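You operate a simulated robot arm through the tools that you are given. There is no shell and no other tool. Be economical: measure what you need, move in short steps, check, and stop when the job is done.

Carry out the task below with a simulated robot arm. There is one attempt and no reset: what you move stays moved.

TASK
Raise the deck and sit it on its 50 cm lock.
Fine: use the pendant buttons; lowering dial on 2 before it comes down; lock lever back to lock; pack switch off at the end.

It is judged by the outcome, as a careful person would: the job done as asked, and still so three seconds after it is handed in. It fails if anything else is knocked over, pushed out of place, dropped, spilled or broken.

THE ROBOT
A 7-joint arm with a two-finger parallel gripper, fixed in place. Base frame: the origin is at the foot of the arm, x ahead of it, y to its left, z up. Lengths are in m, angles in rad, forces in N, time in s.
With the tool pointing down near the work surface it reaches from about 0.18 to 0.62 m from the base axis. Its first joint turns from -1.152 to 1.152 rad. Payload 1.57 kg.
Tool frame: the origin (TCP) lies between the finger pads and is the grasp point; the fingertips stand 0.03 m ahead of it; z points along the fingers, y is the line along which they close. The gripper opens to 0.11 m. The fingers are 0.024 m wide and 0.012 m thick; the gripper's body (0.048 by 0.112 m) begins 0.078 m behind the TCP.
Orientation is told as [roll, pitch, yaw] about the base's x, y, z axes, in that order, counted from this pose: with the fingers straight down and closing along the base's y, the tool's x points along the base's -x, its y along +y and its z along -z.

THE INTERFACE
- The arm moves only by the tool jog_arm. Its argument "moves" is one flat list of numbers, 7 for each row, row after row: the shift along the base's x, y, z in m, then the turn, a rotation vector about the base's x, y, z in rad, then the gripper command, from -1 (fully open) to 1 (shut), values between in proportion. In form: [dx, dy, dz, wx, wy, wz, gripper, dx, dy, dz, wx, wy, wz, gripper, ...]. A call has 1 to 10 rows; each row shifts and turns the commanded pose from where the row before left it. Rows are played at 5 a second. More than 0.05 m and 0.15 rad between two rows, or a gripper value outside its range, and nothing of the call is played. Where a pose cannot be reached the arm comes as near as it can. A force on the tool above 90 N (or 10 N above the force at the start of the call, whichever is more), or a blocked arm, ends the call early, and 0.2 s more pass. The fingers move at their own pace (about 0.108 m/s each) and stop on an object; they squeeze with about 23 N. The grip force told is the motor's: it shows also when the fingers shut on nothing. Time passes only in rows, and 0.2 s behind the last, so rows that do not move let the fingers close. It gives the time, the measured TCP pose, the force on the tool (base axes), the opening and the grip force at its end, in the units of the frame above (readings bear some noise).
- Cameras (640 x 400 px; columns grow to the right, rows downward): "scene" is fixed at [0.1336, -0.3765, 1.3989]; the picture's right is [0.96, -0.29, 0.00], its down [-0.18, -0.59, -0.78] and it looks along [0.23, 0.75, -0.62] (base axes); focal length 357 px, centre (320, 200). "wrist" rides on the gripper at [0.07, 0.016, -0.141] in the tool frame; the picture's right is [-0.23, 0.97, 0.00], its down [-0.86, -0.20, -0.48] and it looks along [-0.47, -0.11, 0.88] (tool axes); focal length 222 px, centre (320, 200). There is no depth. A picture from a camera that has moved, and an enlarged one, comes with that camera's place and axes in the base frame and with its lens.
- get_image(camera): a new picture of that camera. No time passes.
- close_up(camera, box): a new picture of the part [left, top, right, bottom] of that camera's present view, enlarged. No time passes.
- hand_in(): hands the job in; it is judged then, once.

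Go step by step. Nothing tells you positions but the pictures and the camera data: compare them with the known pose of the tool, close in by small moves and look again before you grip or let go. The budget is 120 turns and 64 pictures, counting those below and the enlarged ones. Unless the task says otherwise, let go and move clear before handing in, and close with one line.

The tools are called as a command line: name --argument value ..., lists and objects as JSON in quotes. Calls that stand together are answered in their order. jog_arm: Moves the arm, as the interface text tells. Its arguments: {"type":"object","properties":{"moves":{"type":"array","items":{"type":"number"}}},"required":["moves"]} The other tools are called the same way: get_image (camera) takes a picture; close_up (camera, box) takes an enlarged picture of a part of a camera's view; hand_in () hands the job in.

At the start:

```text
clock: 0.0
position: [0.3486, 0.2754, 0.9647]
orientation: [0.001, -0.001, 0.001]
contact_force: [-0.2, 0.0, 0.4]
width: 0.11
grip_force: 0.1
```

scene: 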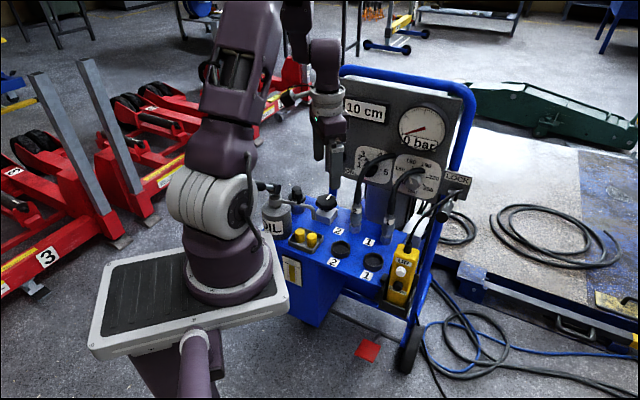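
wrist: 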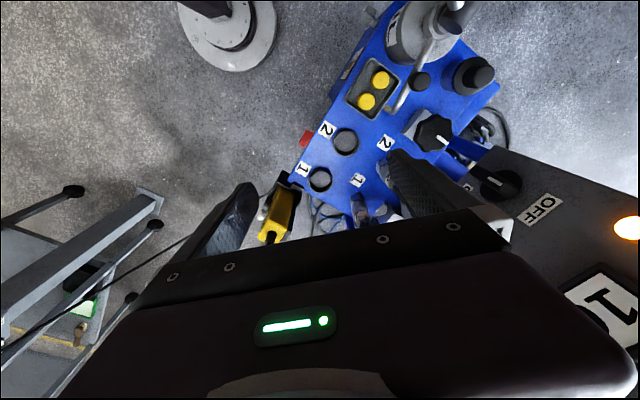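

I see a hydraulic power pack with a gauge panel, hoses, a yellow pendant and a lock lever. I'll look closer before doing anything.

close_up --camera "scene" --box '[330, 70, 490, 170]'

close_up --camera "scene" --box '[330, 140, 490, 240]'

close_up --camera "scene" --box '[250, 180, 442, 300]'

close_up --camera "wrist" --box '[240, 0, 640, 250]'

```text
4.00 times, centred on (410, 120) of scene
camera zoom: at [0.1336, -0.3765, 1.3989], right [0.96, -0.29, 0.0], down [-0.18, -0.59, -0.78], along [0.23, 0.75, -0.62], focal length 1426 px, centre (-40, 520)
```

zoom: 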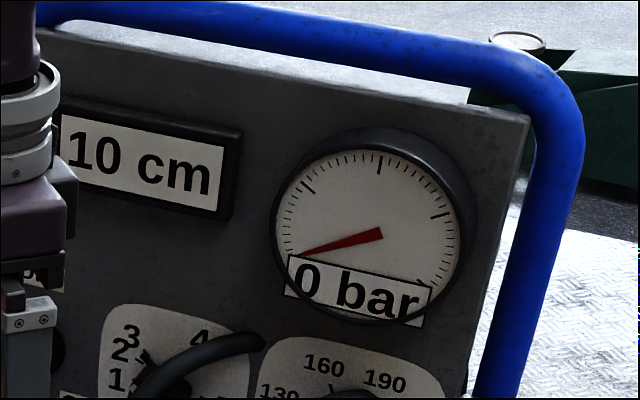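

```text
4.00 times, centred on (410, 190) of scene
camera zoom: at [0.1336, -0.3765, 1.3989], right [0.96, -0.29, 0.0], down [-0.18, -0.59, -0.78], along [0.23, 0.75, -0.62], focal length 1426 px, centre (-40, 240)
```

zoom: 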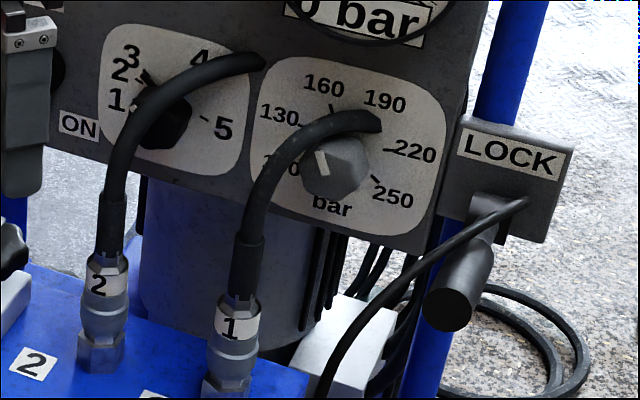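

```text
3.33 times, centred on (346, 240) of scene
camera zoom: at [0.1336, -0.3765, 1.3989], right [0.96, -0.29, 0.0], down [-0.18, -0.59, -0.78], along [0.23, 0.75, -0.62], focal length 1189 px, centre (233, 67)
```

zoom: 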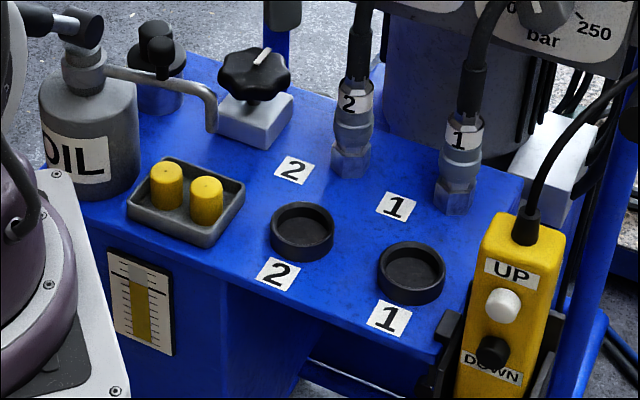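

```text
1.60 times, centred on (440, 125) of wrist
camera zoom: at [0.2806, 0.2917, 1.106], right [0.23, 0.97, 0.0], down [0.86, -0.2, 0.48], along [0.47, -0.11, -0.88], focal length 355 px, centre (128, 320)
```

zoom: 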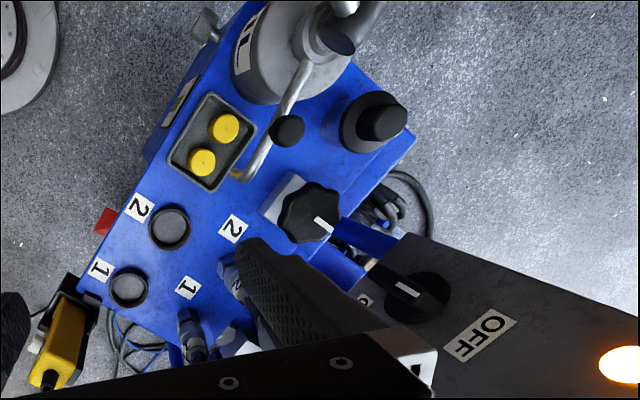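

The panel faces the robot at about 45° to x. The UP button is near (0.51, 0.14, 0.69), and the switch and dials are on the panel. I'll turn the tool level toward the panel so the wrist camera can see it.

jog_arm --moves '[-0.01, -0.02, 0, 0, 0, 0.131, -1, -0.01, -0.02, 0, 0, 0, 0.131, -1, -0.01, -0.02, 0, 0, 0, 0.131, -1, 0, -0.02, 0, 0, 0, 0.131, -1, 0, 0, 0, 0, 0, 0.131, -1, 0, 0, 0, 0, 0, 0.131, -1]'

jog_arm --moves '[0, 0, 0, 0.0926, -0.0926, 0, -1, 0, 0, 0, 0.0926, -0.0926, 0, -1, 0, 0, 0, 0.0926, -0.0926, 0, -1, 0, 0, 0, 0.0926, -0.0926, 0, -1, 0, 0, 0, 0.0926, -0.0926, 0, -1, 0, 0, 0, 0.0926, -0.0926, 0, -1]'

get_image --camera "scene"

get_image --camera "wrist"

```text
clock: 1.4
position: [0.3189, 0.197, 0.9644]
orientation: [0.001, -0.001, 0.789]
contact_force: [-1.0, 1.0, -0.5]
width: 0.1101
grip_force: 0.1
```

```text
clock: 2.8
position: [0.3193, 0.1976, 0.9649]
orientation: [0.001, -0.394, 0.787]
contact_force: [-0.1, -0.7, 0.3]
width: 0.1101
grip_force: 0.0
out of reach, approached as far as the arm can: row 4, 5, 6
```

```text
57 pictures are left
```

scene: 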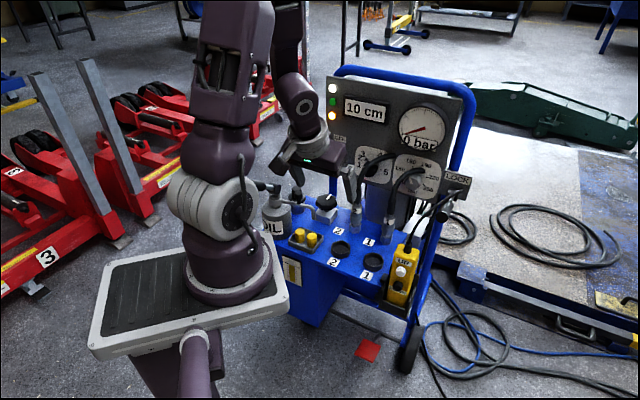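

```text
56 pictures are left
camera wrist: at [0.2247, 0.1237, 1.0689], right [-0.54, 0.84, 0.09], down [0.57, 0.29, 0.77], along [0.62, 0.47, -0.63], focal length 222 px, centre (320, 200)
```

wrist: 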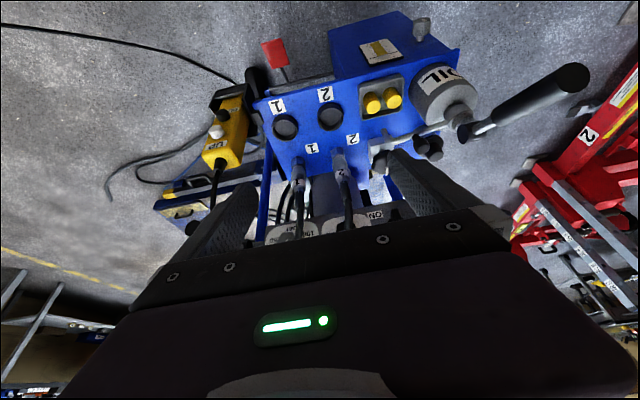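

The tool pitched only 0.39 rad before the arm ran out of reach there. I'll zoom in on the unobstructed panel from the scene camera, then test horizontal poses further out.

close_up --camera "scene" --box '[320, 70, 400, 120]'

close_up --camera "scene" --box '[320, 130, 480, 230]'

jog_arm --moves '[0.02, 0.02, 0, 0, 0, 0, -1, 0.02, 0.02, 0, 0, 0, 0, -1, 0.02, 0.02, 0, 0, 0, 0, -1, 0.02, 0.02, 0, 0, 0, 0, -1]'

```text
8.00 times, centred on (360, 95) of scene
camera zoom: at [0.1336, -0.3765, 1.3989], right [0.96, -0.29, 0.0], down [-0.18, -0.59, -0.78], along [0.23, 0.75, -0.62], focal length 2853 px, centre (0, 1040)
```

zoom: 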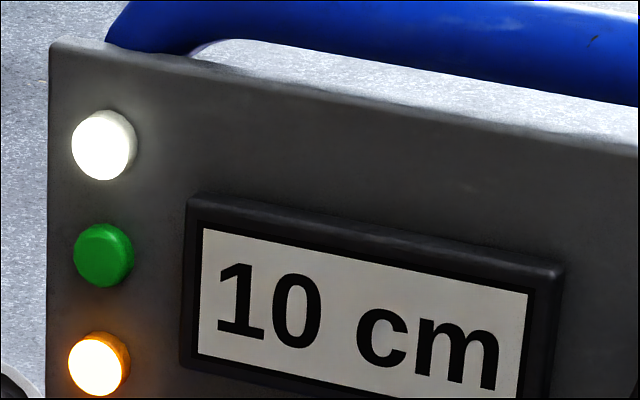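

```text
4.00 times, centred on (400, 180) of scene
camera zoom: at [0.1336, -0.3765, 1.3989], right [0.96, -0.29, 0.0], down [-0.18, -0.59, -0.78], along [0.23, 0.75, -0.62], focal length 1426 px, centre (0, 280)
```

zoom: 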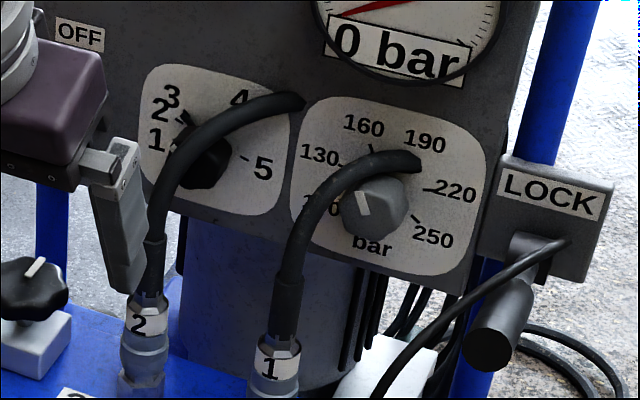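

```text
clock: 3.8
position: [0.4023, 0.2783, 0.9629]
orientation: [-0.001, -0.392, 0.787]
contact_force: [0.4, 0.0, -0.3]
width: 0.11
grip_force: 0.0
```

jog_arm --moves '[0, 0, -0.03, 0.0926, -0.0926, 0, -1, 0, 0, -0.03, 0.0926, -0.0926, 0, -1, 0, 0, -0.03, 0.0926, -0.0926, 0, -1, 0, 0, -0.03, 0.0926, -0.0926, 0, -1]'

get_image --camera "wrist"

```text
clock: 4.8
position: [0.3995, 0.2757, 0.8439]
orientation: [0.002, -0.916, 0.783]
contact_force: [0.0, 0.2, -0.1]
width: 0.11
grip_force: 0.1
```

```text
53 pictures are left
camera wrist: at [0.2803, 0.1761, 0.8759], right [-0.59, 0.79, 0.18], down [0.24, -0.04, 0.97], along [0.77, 0.62, -0.16], focal length 222 px, centre (320, 200)
```

wrist: 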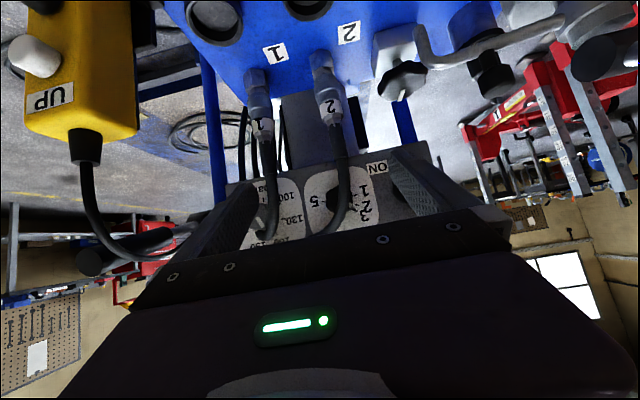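

jog_arm --moves '[0.03, -0.03, 0, 0, 0, 0, -1, 0.03, -0.03, 0, 0, 0, 0, -1, 0.025, -0.025, 0, 0, 0, 0, -1]'

get_image --camera "wrist"

get_image --camera "scene"

```text
clock: 5.6
position: [0.4853, 0.1906, 0.8439]
orientation: [-0.001, -0.914, 0.787]
contact_force: [0.6, 0.1, 0.2]
width: 0.11
grip_force: 0.2
```

```text
52 pictures are left
camera wrist: at [0.3659, 0.0911, 0.8754], right [-0.59, 0.79, 0.18], down [0.24, -0.04, 0.97], along [0.77, 0.62, -0.16], focal length 222 px, centre (320, 200)
```

wrist: 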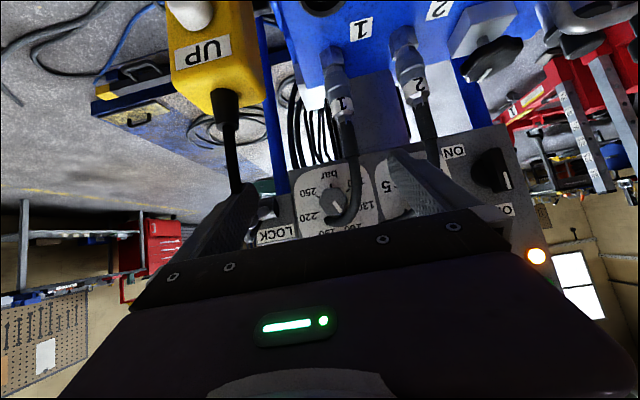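

```text
51 pictures are left
```

scene: 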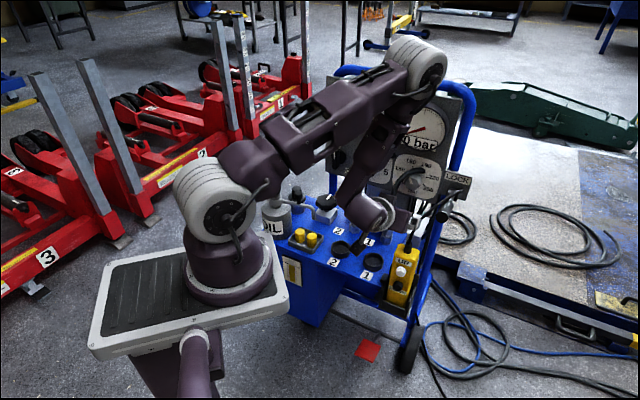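

close_up --camera "wrist" --box '[420, 120, 580, 220]'

close_up --camera "scene" --box '[360, 130, 480, 205]'

close_up --camera "wrist" --box '[220, 120, 420, 245]'

```text
4.00 times, centred on (500, 170) of wrist
camera zoom: at [0.3659, 0.0911, 0.8754], right [-0.59, 0.79, 0.18], down [0.24, -0.04, 0.97], along [0.77, 0.62, -0.16], focal length 888 px, centre (-400, 320)
```

zoom: 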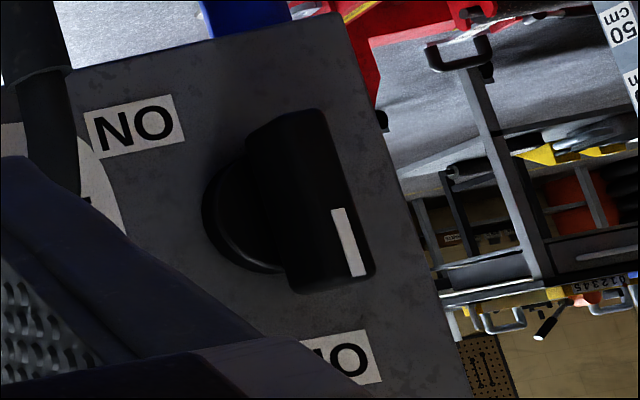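

```text
5.33 times, centred on (420, 168) of scene
camera zoom: at [0.1336, -0.3765, 1.3989], right [0.96, -0.29, 0.0], down [-0.18, -0.59, -0.78], along [0.23, 0.75, -0.62], focal length 1902 px, centre (-213, 373)
```

zoom: 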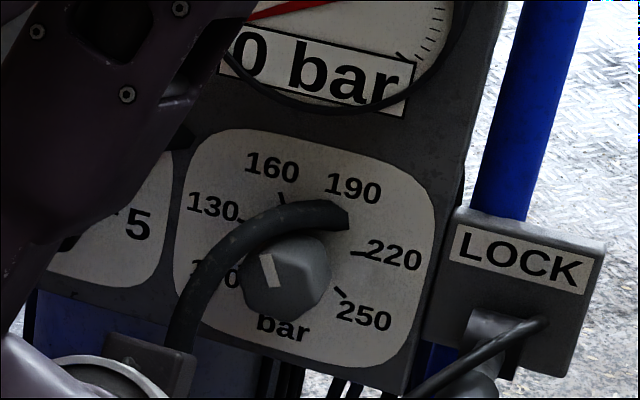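

```text
3.20 times, centred on (320, 182) of wrist
camera zoom: at [0.3659, 0.0911, 0.8754], right [-0.59, 0.79, 0.18], down [0.24, -0.04, 0.97], along [0.77, 0.62, -0.16], focal length 711 px, centre (320, 256)
```

zoom: 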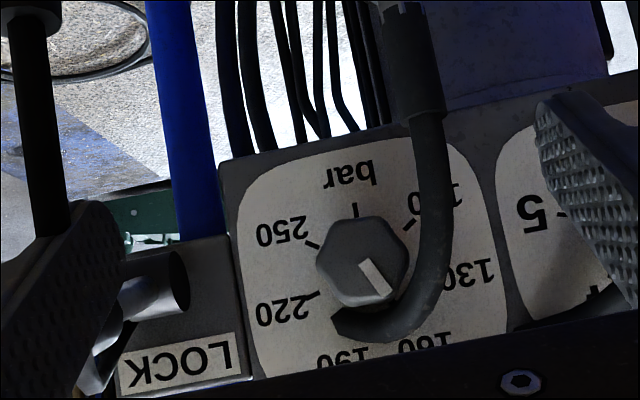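

close_up --camera "scene" --box '[320, 125, 400, 175]'

jog_arm --moves '[0.01, -0.05, 0.02, 0, 0, 0, -1, 0.0, -0.05, 0.02, 0, 0, 0, -1]'

get_image --camera "wrist"

get_image --camera "scene"

```text
8.00 times, centred on (360, 150) of scene
camera zoom: at [0.1336, -0.3765, 1.3989], right [0.96, -0.29, 0.0], down [-0.18, -0.59, -0.78], along [0.23, 0.75, -0.62], focal length 2853 px, centre (0, 600)
```

zoom: 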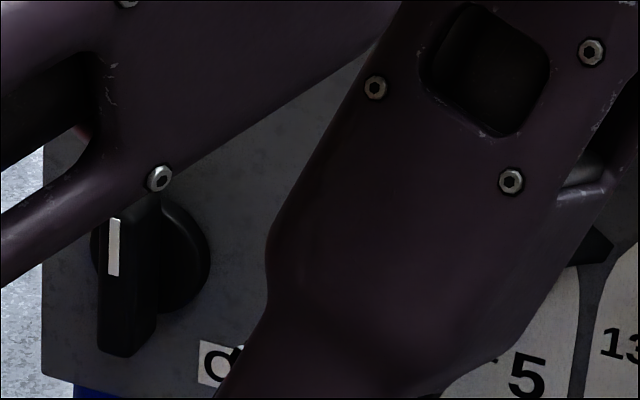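

```text
refused: row 1 steps farther than a row can; nothing moved
```

```text
46 pictures are left
camera wrist: at [0.3659, 0.0911, 0.8754], right [-0.59, 0.79, 0.18], down [0.24, -0.04, 0.97], along [0.77, 0.62, -0.16], focal length 222 px, centre (320, 200)
```

wrist: 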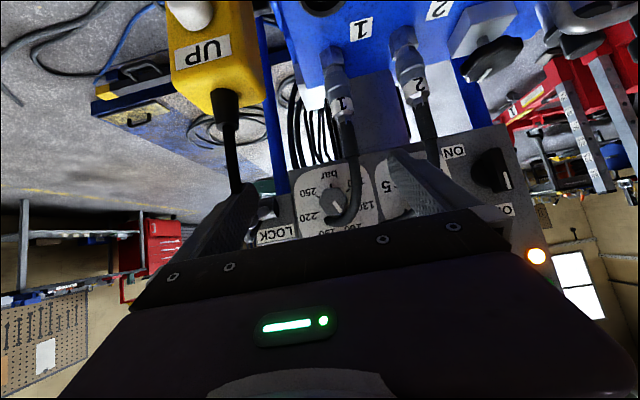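

```text
45 pictures are left
```

scene: 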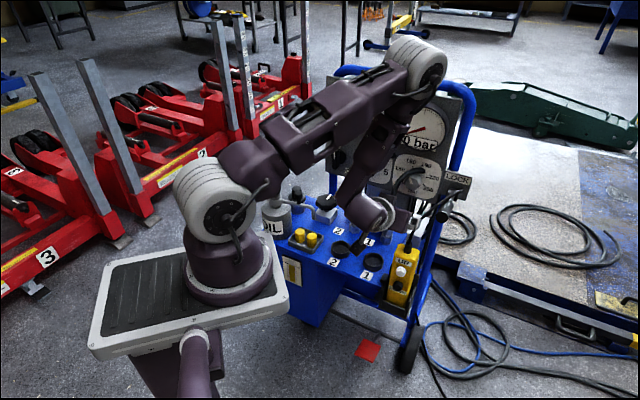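

The switch bar points up to OFF. Triangulating puts its front centre near (0.45, 0.487, 0.828), with its axis along about (0.7, 0.7, 0). I'll swing across in front of it and level the tool.

jog_arm --moves '[-0.023, 0.043, 0, 0.0926, -0.0926, 0, -1, -0.023, 0.043, 0, 0.0926, -0.0926, 0, -1, -0.023, 0.043, 0, 0.0926, -0.0926, 0, -1, -0.023, 0.043, 0, 0.0926, -0.0926, 0, -1, -0.023, 0.043, 0, 0.0926, -0.0926, 0, -1]'

get_image --camera "wrist"

get_image --camera "scene"

```text
clock: 6.8
position: [0.372, 0.4046, 0.8435]
orientation: [-2.81, -1.566, -2.69]
contact_force: [0.6, 0.6, -0.5]
width: 0.1099
grip_force: 0.0
```

```text
44 pictures are left
camera wrist: at [0.2609, 0.316, 0.7742], right [-0.69, 0.69, 0.23], down [-0.2, -0.48, 0.85], along [0.7, 0.54, 0.47], focal length 222 px, centre (320, 200)
```

wrist: 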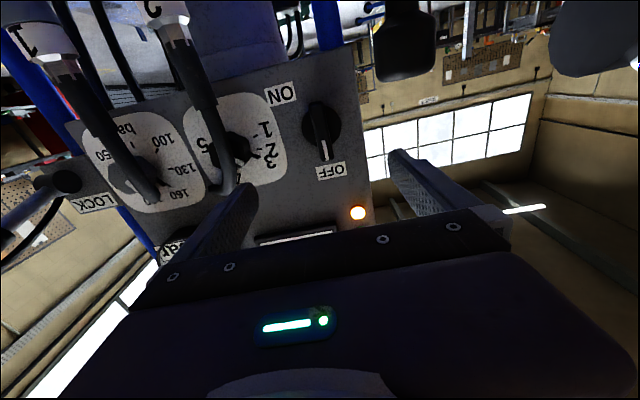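

```text
43 pictures are left
```

scene: 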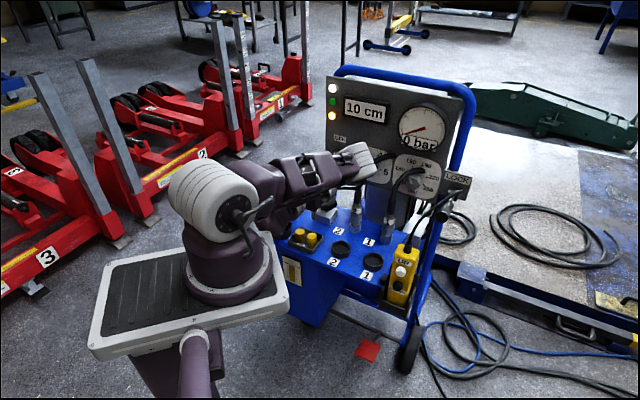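

close_up --camera "wrist" --box '[190, 70, 382, 190]'

```text
3.33 times, centred on (286, 130) of wrist
camera zoom: at [0.2609, 0.316, 0.7742], right [-0.69, 0.69, 0.23], down [-0.2, -0.48, 0.85], along [0.7, 0.54, 0.47], focal length 740 px, centre (433, 433)
```

zoom: 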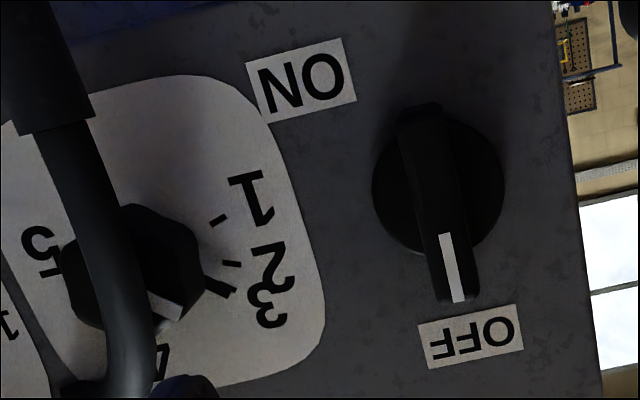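

Switch: the bar is at OFF and ON is about 140° clockwise from it. The lowering dial points at about 4. I'll align with the switch bar and approach.

jog_arm --moves '[-0.004, 0.004, -0.0245, 0, 0, 0, -1, 0.03, 0.03, 0, 0, 0, 0, -1, 0.03, 0.03, 0, 0, 0, 0, -1]'

get_image --camera "wrist"

get_image --camera "scene"

```text
clock: 7.6
position: [0.4289, 0.4712, 0.8156]
orientation: [-2.55, -1.568, -2.947]
contact_force: [0.2, 0.5, 0.0]
width: 0.1099
grip_force: 0.1
```

```text
41 pictures are left
camera wrist: at [0.3189, 0.3801, 0.7453], right [-0.69, 0.69, 0.23], down [-0.2, -0.48, 0.85], along [0.7, 0.54, 0.47], focal length 222 px, centre (320, 200)
```

wrist: 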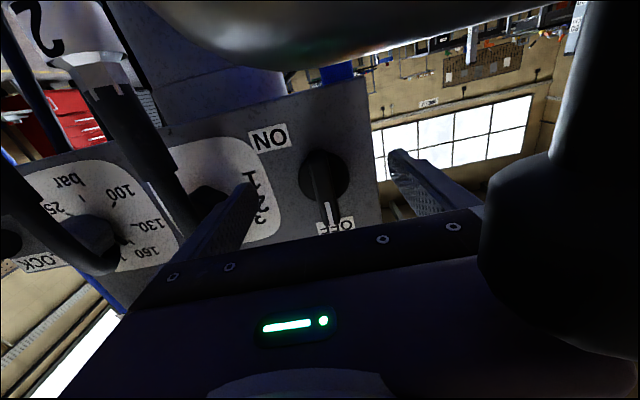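

```text
40 pictures are left
```

scene: 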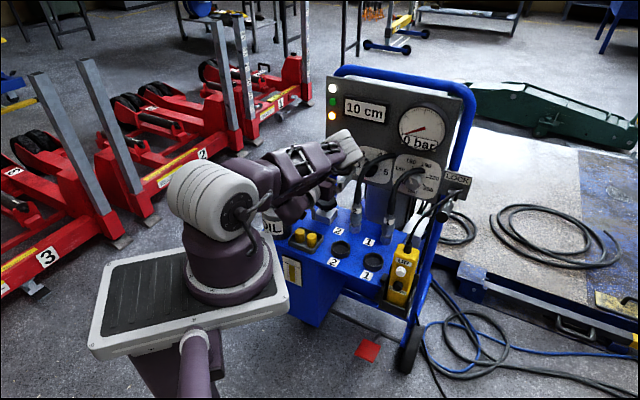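

close_up --camera "wrist" --box '[240, 110, 400, 210]'

close_up --camera "scene" --box '[290, 120, 386, 180]'

```text
4.00 times, centred on (320, 160) of wrist
camera zoom: at [0.3189, 0.3801, 0.7453], right [-0.69, 0.69, 0.23], down [-0.2, -0.48, 0.85], along [0.7, 0.54, 0.47], focal length 888 px, centre (320, 360)
```

zoom: 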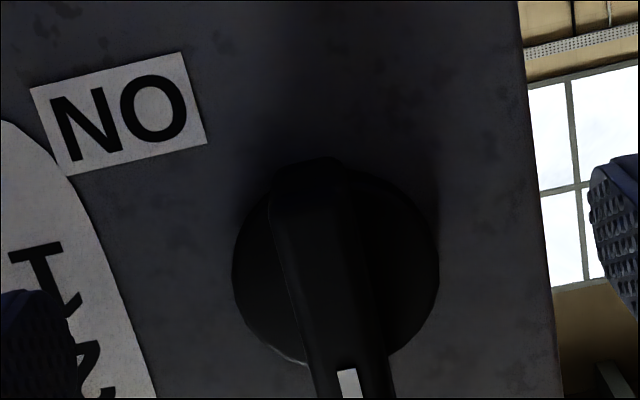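

```text
6.67 times, centred on (338, 150) of scene
camera zoom: at [0.1336, -0.3765, 1.3989], right [0.96, -0.29, 0.0], down [-0.18, -0.59, -0.78], along [0.23, 0.75, -0.62], focal length 2377 px, centre (200, 533)
```

zoom: 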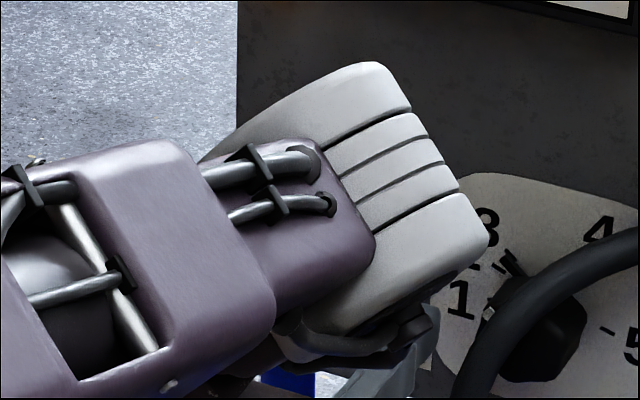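

Knob is nearly on the tool axis, and the disc is about 0.042 m ahead. I'll make a tiny correction and grip.

jog_arm --moves '[0.002, 0.005, 0.004, 0, 0, 0, -1, 0, 0, 0, 0, 0, 0, 1, 0, 0, 0, 0, 0, 0, 1, 0, 0, 0, 0, 0, 0, 1]'

jog_arm --moves '[0, 0, 0, 0.07, 0.07, 0, 1, 0, 0, 0, 0.07, 0.07, 0, 1, 0, 0, 0, 0.07, 0.07, 0, 1]'

get_image --camera "wrist"

```text
clock: 8.6
position: [0.4312, 0.4741, 0.8207]
orientation: [-2.581, -1.568, -2.92]
contact_force: [6.6, -9.6, 0.2]
width: 0.0158
grip_force: 31.7
```

```text
clock: 9.4
position: [0.4301, 0.4744, 0.8209]
orientation: [1.571, -1.274, -0.79]
contact_force: [34.3, 7.4, -17.2]
width: 0.0159
grip_force: 31.3
```

```text
37 pictures are left
camera wrist: at [0.3055, 0.3992, 0.7604], right [-0.61, 0.61, 0.5], down [-0.03, -0.65, 0.76], along [0.79, 0.45, 0.41], focal length 222 px, centre (320, 200)
```

wrist: 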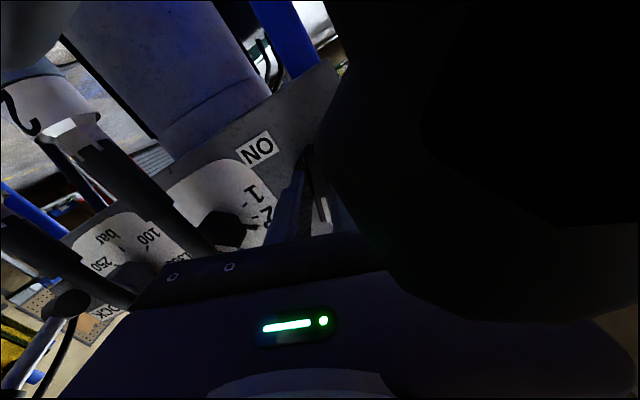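

The bar is gripped and turning with the hand, and the force is moderate. I'll keep rotating in small steps and watch it.

jog_arm --moves '[0, 0, 0, 0.07, 0.07, 0, 1, 0, 0, 0, 0.07, 0.07, 0, 1]'

```text
clock: 10.0
position: [0.4302, 0.4745, 0.8218]
orientation: [1.572, -1.075, -0.794]
contact_force: [40.8, 0.2, -14.8]
width: 0.0156
grip_force: 31.5
```

jog_arm --moves '[0, 0, 0, 0.07, 0.07, 0, 1, 0, 0, 0, 0.07, 0.07, 0, 1, 0, 0, 0, 0.07, 0.07, 0, 1]'

jog_arm --moves '[0, 0, 0, 0.07, 0.07, 0, 1, 0, 0, 0, 0.07, 0.07, 0, 1, 0, 0, 0, 0.07, 0.07, 0, 1]'

get_image --camera "wrist"

get_image --camera "scene"

```text
clock: 10.8
position: [0.4283, 0.4744, 0.8224]
orientation: [1.571, -0.779, -0.79]
contact_force: [32.1, -9.7, -11.1]
width: 0.0162
grip_force: 31.2
```

```text
clock: 11.6
position: [0.4268, 0.475, 0.8235]
orientation: [1.571, -0.482, -0.79]
contact_force: [30.0, -5.2, -7.4]
width: 0.0159
grip_force: 32.0
```

```text
36 pictures are left
camera wrist: at [0.2794, 0.4235, 0.8059], right [-0.18, 0.18, 0.97], down [0.26, -0.94, 0.22], along [0.95, 0.29, 0.12], focal length 222 px, centre (320, 200)
```

wrist: 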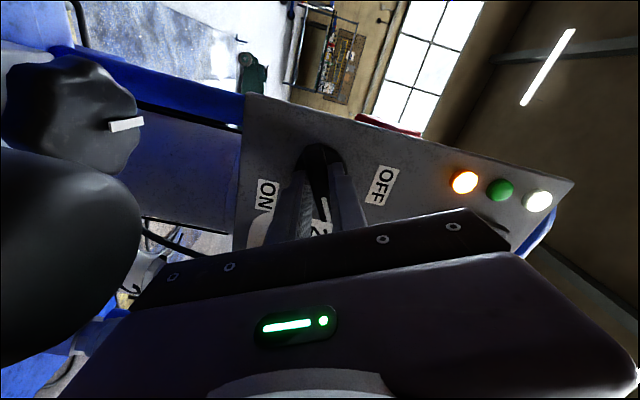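

```text
35 pictures are left
```

scene: 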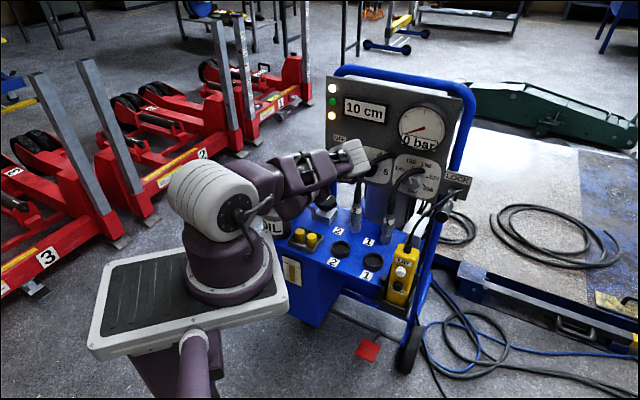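

jog_arm --moves '[0, 0, 0, 0.07, 0.07, 0, 1, 0, 0, 0, 0.07, 0.07, 0, 1, 0, 0, 0, 0.07, 0.07, 0, 1, 0, 0, 0, 0.07, 0.07, 0, 1]'

jog_arm --moves '[0, 0, 0, 0.07, 0.07, 0, 1, 0, 0, 0, 0.07, 0.07, 0, 1, 0, 0, 0, 0.07, 0.07, 0, 1, 0, 0, 0, 0.07, 0.07, 0, 1]'

get_image --camera "wrist"

```text
clock: 12.6
position: [0.4268, 0.4757, 0.8241]
orientation: [1.574, -0.083, -0.786]
contact_force: [1.2, -17.7, 14.4]
width: 0.0157
grip_force: 31.4
```

```text
clock: 13.6
position: [0.4343, 0.4702, 0.8243]
orientation: [1.58, 0.289, -0.798]
contact_force: [59.9, -51.1, 10.9]
width: 0.0234
grip_force: 35.6
```

```text
34 pictures are left
camera wrist: at [0.2908, 0.4168, 0.8594], right [0.34, -0.36, 0.87], down [0.19, -0.88, -0.44], along [0.92, 0.31, -0.23], focal length 222 px, centre (320, 200)
```

wrist: 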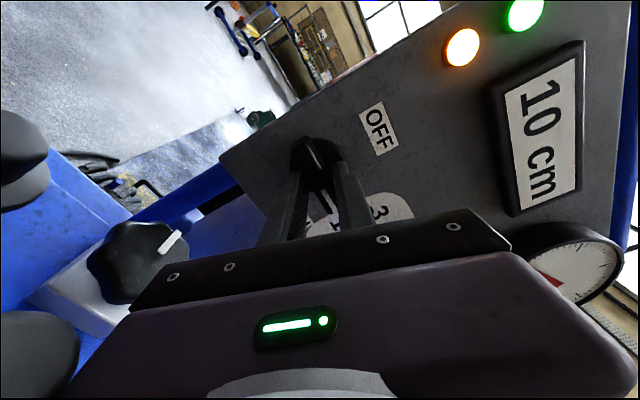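

The green lamp is lit, so the pack is ON and the switch is at its 90° stop. I'll ease back, let go and retreat.

jog_arm --moves '[0, 0, 0, -0.07, -0.07, 0, 1, 0, 0, 0, -0.07, -0.07, 0, 1, 0, 0, 0, 0, 0, 0, -0.6, 0, 0, 0, 0, 0, 0, -0.6, -0.033, -0.033, 0, 0, 0, 0, -0.6, -0.033, -0.033, 0, 0, 0, 0, -0.6]'

get_image --camera "wrist"

```text
clock: 15.0
position: [0.3596, 0.4086, 0.8204]
orientation: [1.569, 0.114, -0.785]
contact_force: [0.1, -0.4, 0.1]
width: 0.0879
grip_force: 0.2
```

```text
33 pictures are left
camera wrist: at [0.2133, 0.3544, 0.8463], right [0.24, -0.24, 0.94], down [0.25, -0.92, -0.29], along [0.94, 0.3, -0.16], focal length 222 px, centre (320, 200)
```

wrist: 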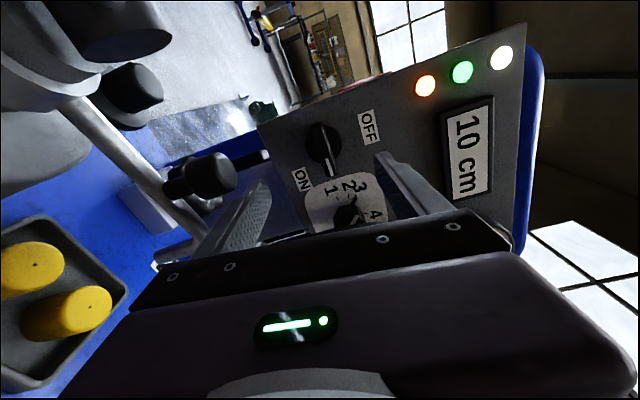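

Pack is ON. Next is the lowering dial, so I'll check its pointer and how the hose lies across it.

close_up --camera "wrist" --box '[270, 140, 430, 240]'

close_up --camera "scene" --box '[340, 130, 436, 190]'

```text
4.00 times, centred on (350, 190) of wrist
camera zoom: at [0.2133, 0.3544, 0.8463], right [0.24, -0.24, 0.94], down [0.25, -0.92, -0.29], along [0.94, 0.3, -0.16], focal length 888 px, centre (200, 240)
```

zoom: 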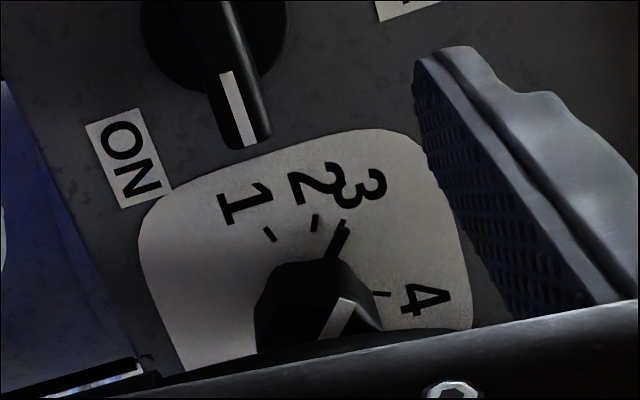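

```text
6.67 times, centred on (388, 160) of scene
camera zoom: at [0.1337, -0.3765, 1.3989], right [0.96, -0.29, 0.0], down [-0.18, -0.59, -0.78], along [0.23, 0.75, -0.62], focal length 2377 px, centre (-133, 467)
```

zoom: 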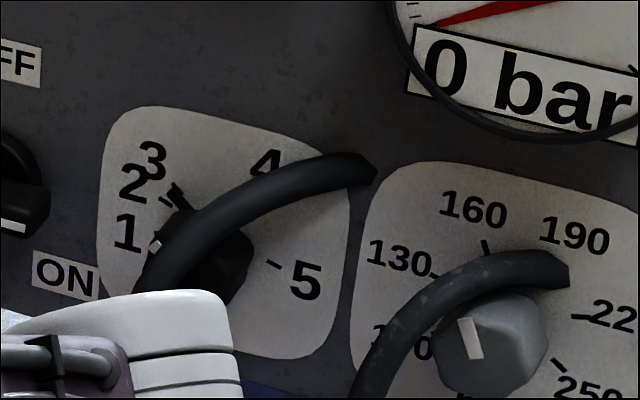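

The dial pointer is at about 3 and I need 2, roughly 20° counter-clockwise. I'll move in front of the dial at about (0.541, 0.428, 0.818), rolling back so the fingers close horizontally with the hose between them.

jog_arm --moves '[0.032, -0.022, 0, -0.0995, -0.0995, 0, -0.45, 0.032, -0.022, 0, -0.0995, -0.0995, 0, -0.45, 0.032, -0.022, 0, -0.0995, -0.0995, 0, -0.45, 0, 0, 0, -0.0995, -0.0995, 0, -0.45, 0, 0, 0, -0.0995, -0.0995, 0, -0.45, 0, 0, 0, -0.0995, -0.0995, 0, -0.45]'

jog_arm --moves '[0, 0, 0, -0.0995, -0.0995, 0, -0.45, 0, 0, 0, -0.0995, -0.0995, 0, -0.45, 0, 0, 0, -0.0995, -0.0995, 0, -0.45, 0, 0, 0, -0.0995, -0.0995, 0, -0.45, 0, 0, 0, -0.0995, -0.0995, 0, -0.45, 0, 0, 0, -0.0995, -0.0995, 0, -0.45]'

get_image --camera "wrist"

```text
clock: 16.4
position: [0.4572, 0.3435, 0.8238]
orientation: [1.573, -0.734, -0.788]
contact_force: [-0.6, 0.7, -0.3]
width: 0.0801
grip_force: 0.0
```

```text
clock: 17.8
position: [0.4571, 0.3445, 0.8231]
orientation: [-1.792, -1.56, 2.578]
contact_force: [0.5, -0.6, -0.1]
width: 0.0797
grip_force: 0.1
```

```text
30 pictures are left
camera wrist: at [0.3476, 0.2538, 0.7537], right [-0.69, 0.69, 0.22], down [-0.2, -0.47, 0.86], along [0.69, 0.55, 0.47], focal length 222 px, centre (320, 200)
```

wrist: 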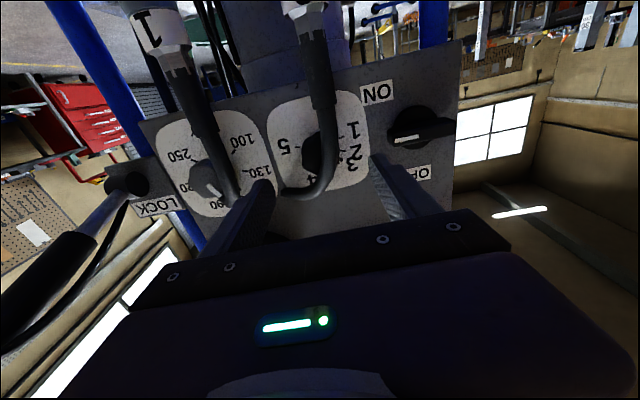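

close_up --camera "wrist" --box '[240, 80, 400, 180]'

```text
4.00 times, centred on (320, 130) of wrist
camera zoom: at [0.3476, 0.2538, 0.7537], right [-0.69, 0.69, 0.22], down [-0.2, -0.47, 0.86], along [0.69, 0.55, 0.47], focal length 888 px, centre (320, 480)
```

zoom: 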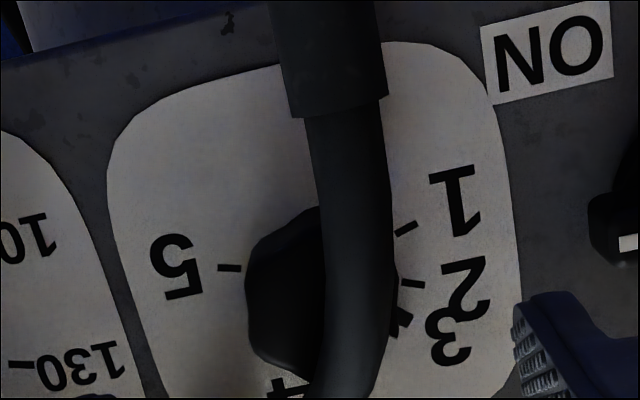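

The tool axis lines up with the dial centre and the hose runs between the fingers. I'll advance.

jog_arm --moves '[0.023, 0.023, 0.001, 0, 0, 0, -0.45, 0.023, 0.023, 0.001, 0, 0, 0, -0.45]'

close_up --camera "wrist" --box '[200, 90, 440, 240]'

```text
clock: 18.4
position: [0.5018, 0.3878, 0.8248]
orientation: [-1.921, -1.564, 2.705]
contact_force: [-0.1, 0.3, 0.0]
width: 0.0798
grip_force: 0.1
```

```text
2.67 times, centred on (320, 165) of wrist
camera zoom: at [0.3932, 0.2982, 0.7551], right [-0.69, 0.69, 0.22], down [-0.2, -0.48, 0.86], along [0.69, 0.55, 0.47], focal length 592 px, centre (320, 293)
```

zoom: 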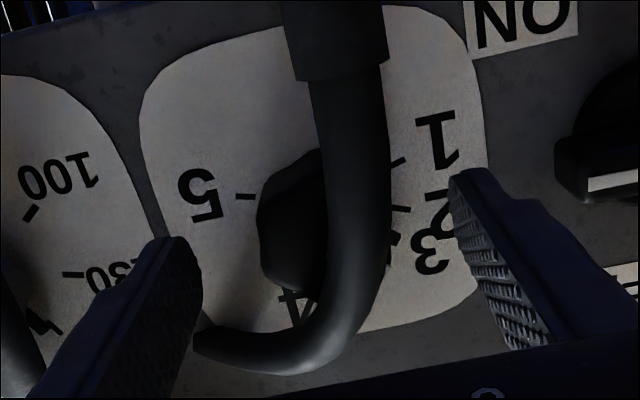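

jog_arm --moves '[0.01, 0.01, 0, 0, 0, 0, -0.45, 0.01, 0.01, 0, 0, 0, 0, -0.45]'

jog_arm --moves '[0, 0, 0, 0, 0, 0, 0.2, 0, 0, 0, 0, 0, 0, 0.5, 0, 0, 0, 0, 0, 0, 0.5]'

close_up --camera "wrist" --box '[200, 90, 440, 240]'

```text
clock: 19.0
position: [0.5236, 0.4069, 0.8238]
orientation: [-1.809, -1.564, 2.594]
contact_force: [0.3, 0.2, -0.1]
width: 0.0798
grip_force: 0.0
```

```text
clock: 19.8
position: [0.5235, 0.4087, 0.8237]
orientation: [-1.803, -1.565, 2.597]
contact_force: [-8.9, 24.3, -2.2]
width: 0.0432
grip_force: 45.0
```

```text
2.67 times, centred on (320, 165) of wrist
camera zoom: at [0.4126, 0.3186, 0.755], right [-0.69, 0.69, 0.22], down [-0.2, -0.48, 0.86], along [0.69, 0.55, 0.47], focal length 592 px, centre (320, 293)
```

zoom: 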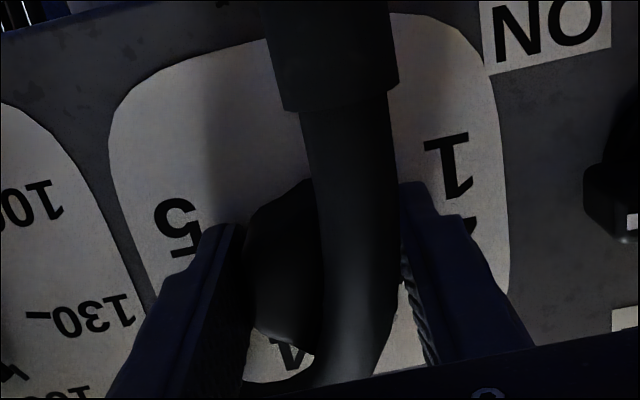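

jog_arm --moves '[0, 0, 0, -0.07, -0.07, 0, 0.5, 0, 0, 0, -0.07, -0.07, 0, 0.5, 0, 0, 0, -0.07, -0.07, 0, 0.5, 0, 0, 0, -0.07, -0.07, 0, 0.5, 0, 0, 0, -0.07, -0.07, 0, 0.5]'

jog_arm --moves '[0, 0, 0, 0, 0, 0, -0.45, 0, 0, 0, 0, 0, 0, -0.45, -0.025, -0.025, 0, 0, 0, 0, -0.45, -0.025, -0.025, 0, 0, 0, 0, -0.45]'

close_up --camera "wrist" --box '[200, 90, 440, 240]'

close_up --camera "scene" --box '[340, 130, 436, 190]'

```text
clock: 21.0
position: [0.5222, 0.4082, 0.8249]
orientation: [-1.57, -1.067, 2.358]
contact_force: [-14.6, 12.2, -13.2]
width: 0.043
grip_force: 45.4
```

```text
clock: 22.0
position: [0.4708, 0.3601, 0.8275]
orientation: [-1.576, -1.067, 2.362]
contact_force: [0.1, 0.3, 0.2]
width: 0.0798
grip_force: 0.1
```

```text
2.67 times, centred on (320, 165) of wrist
camera zoom: at [0.3869, 0.245, 0.7586], right [-0.68, 0.68, -0.27], down [-0.51, -0.17, 0.84], along [0.53, 0.71, 0.46], focal length 592 px, centre (320, 293)
```

zoom: 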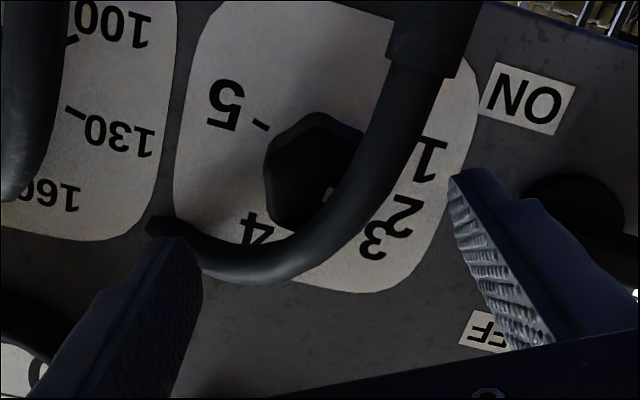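

```text
6.67 times, centred on (388, 160) of scene
camera zoom: at [0.1337, -0.3765, 1.3989], right [0.96, -0.29, 0.0], down [-0.18, -0.59, -0.78], along [0.23, 0.75, -0.62], focal length 2377 px, centre (-133, 467)
```

zoom: 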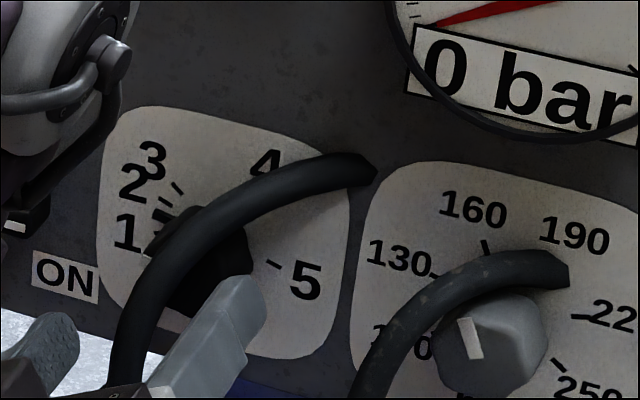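

close_up --camera "scene" --box '[352, 148, 384, 168]'

```text
16.00 times, centred on (368, 158) of scene
camera zoom: at [0.1337, -0.3765, 1.3989], right [0.96, -0.29, 0.0], down [-0.18, -0.59, -0.78], along [0.23, 0.75, -0.62], focal length 5706 px, centre (-448, 872)
```

zoom: 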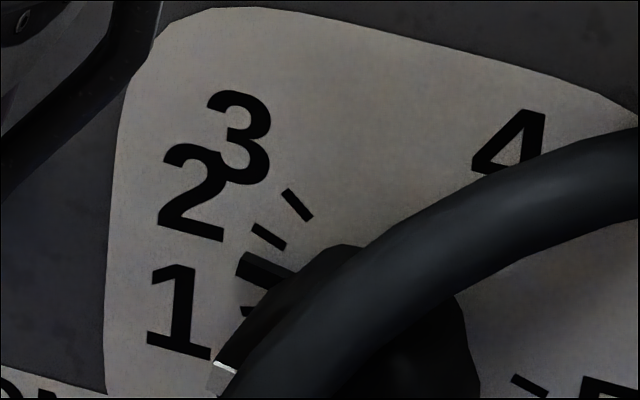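

The thick nib is the pointer and it now sits at about 1.6, so I overshot. I'll re-grip and go back clockwise by roughly 10°.

jog_arm --moves '[0.025, 0.025, -0.001, 0, 0, 0, -0.45, 0.026, 0.024, -0.001, 0, 0, 0, -0.45, 0, 0, 0, 0, 0, 0, 0.2, 0, 0, 0, 0, 0, 0, 0.5, 0, 0, 0, 0, 0, 0, 0.5]'

jog_arm --moves '[0, 0, 0, 0.062, 0.062, 0, 0.5, 0, 0, 0, 0.062, 0.062, 0, 0.5, 0, 0, 0, 0, 0, 0, 0.5]'

jog_arm --moves '[0, 0, 0, 0, 0, 0, -0.45, 0, 0, 0, 0, 0, 0, -0.45, -0.025, -0.025, 0, 0, 0, 0, -0.45, -0.025, -0.025, 0, 0, 0, 0, -0.45]'

close_up --camera "scene" --box '[352, 148, 384, 168]'

```text
clock: 23.2
position: [0.523, 0.4099, 0.8258]
orientation: [-1.572, -1.068, 2.36]
contact_force: [0.2, 9.6, -4.2]
width: 0.0433
grip_force: 44.6
```

```text
clock: 24.0
position: [0.5231, 0.4085, 0.8249]
orientation: [-1.579, -1.245, 2.368]
contact_force: [-13.5, 12.8, -0.4]
width: 0.0431
grip_force: 45.2
```

```text
clock: 25.0
position: [0.4736, 0.357, 0.8218]
orientation: [-1.577, -1.244, 2.364]
contact_force: [0.8, 0.0, 0.7]
width: 0.0796
grip_force: 0.0
```

```text
16.00 times, centred on (368, 158) of scene
camera zoom: at [0.1337, -0.3765, 1.3989], right [0.96, -0.29, 0.0], down [-0.18, -0.59, -0.78], along [0.23, 0.75, -0.62], focal length 5706 px, centre (-448, 872)
```

zoom: 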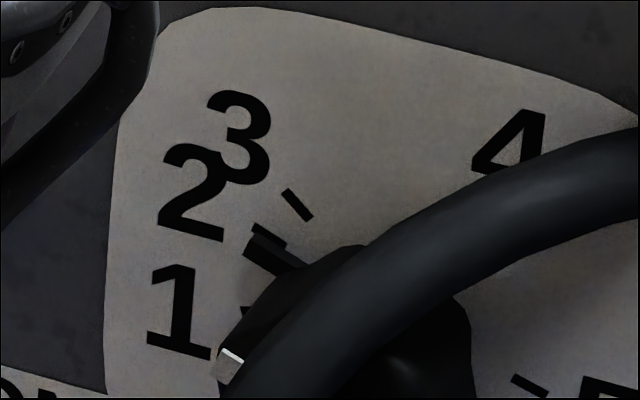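

The dial now reads 2. Next I'll inspect the lock lever and the pendant.

close_up --camera "scene" --box '[380, 160, 492, 230]'

get_image --camera "wrist"

```text
5.71 times, centred on (436, 195) of scene
camera zoom: at [0.1337, -0.3765, 1.3989], right [0.96, -0.29, 0.0], down [-0.18, -0.59, -0.78], along [0.23, 0.75, -0.62], focal length 2038 px, centre (-343, 229)
```

zoom: 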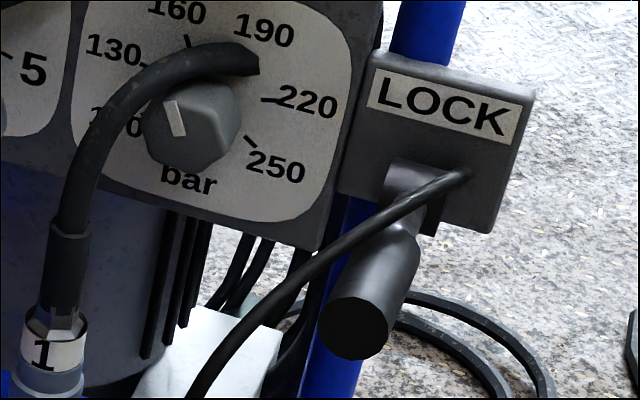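

```text
21 pictures are left
camera wrist: at [0.3799, 0.2514, 0.7516], right [-0.7, 0.7, -0.1], down [-0.4, -0.28, 0.87], along [0.59, 0.65, 0.48], focal length 222 px, centre (320, 200)
```

wrist: 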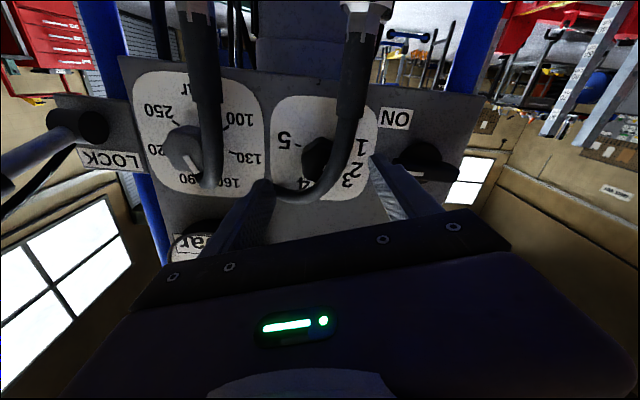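

I'll retract, unroll, and move toward the pendant with the tool pitched partly down to keep the elbow up. Then I'll look at the pendant and the lever.

jog_arm --moves '[-0.033, -0.033, 0, 0.0766, 0.0766, 0, 0.2, -0.033, -0.033, 0, 0.0766, 0.0766, 0, 1, 0, -0.03, 0.01, 0.0766, 0.0766, 0, 1, 0.004, -0.038, 0, -0.0926, 0.0926, 0, 1, 0.004, -0.038, 0, -0.0926, 0.0926, 0, 1, 0.004, -0.038, 0, -0.0926, 0.0926, 0, 1, 0.004, -0.038, 0, -0.0926, 0.0926, 0, 1, 0.004, -0.038, 0, 0, 0, 0, 1]'

get_image --camera "wrist"

get_image --camera "scene"

```text
clock: 26.8
position: [0.4446, 0.0761, 0.8183]
orientation: [-0.003, -1.049, 0.789]
contact_force: [0.4, -0.6, -0.5]
width: 0.0
grip_force: 21.3
out of reach, approached as far as the arm can: row 6, 7
```

```text
20 pictures are left
camera wrist: at [0.3236, -0.0252, 0.829], right [-0.61, 0.77, 0.2], down [0.15, -0.13, 0.98], along [0.78, 0.63, -0.03], focal length 222 px, centre (320, 200)
```

wrist: 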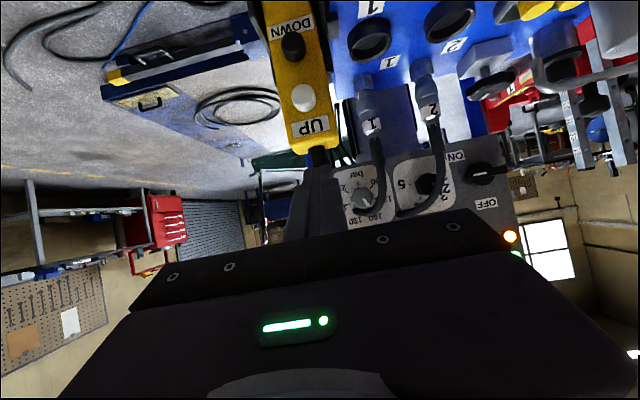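

```text
19 pictures are left
```

scene: 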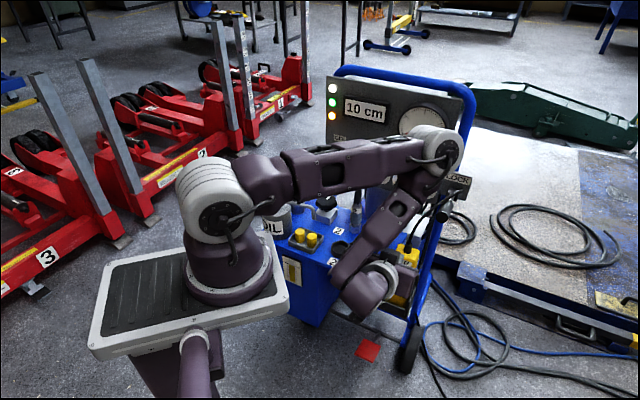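

Triangulating again puts the UP button face at about (0.494, 0.116, 0.72) and DOWN about 0.057 m lower. I'll lower the closed fingertips in front of UP.

jog_arm --moves '[0, -0.005, -0.045, 0, 0, 0, 1, 0, -0.004, -0.047, 0, 0, 0, 1, 0, 0, 0, 0, 0, 0, 1]'

get_image --camera "wrist"

```text
clock: 27.6
position: [0.4448, 0.0627, 0.722]
orientation: [-0.004, -1.049, 0.789]
contact_force: [-0.3, -0.3, -0.6]
width: 0.0
grip_force: 21.7
```

```text
18 pictures are left
camera wrist: at [0.3235, -0.0376, 0.7335], right [-0.61, 0.77, 0.2], down [0.15, -0.13, 0.98], along [0.78, 0.63, -0.03], focal length 222 px, centre (320, 200)
```

wrist: 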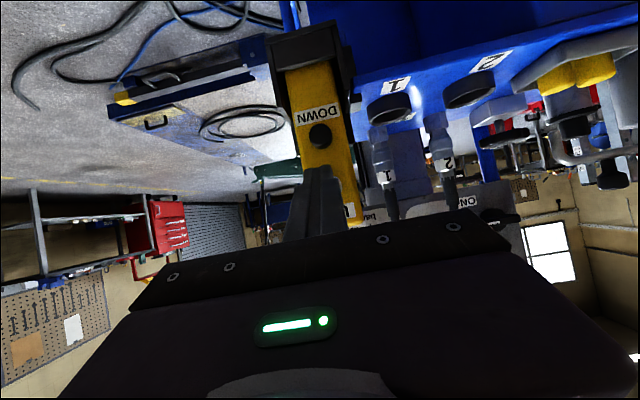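

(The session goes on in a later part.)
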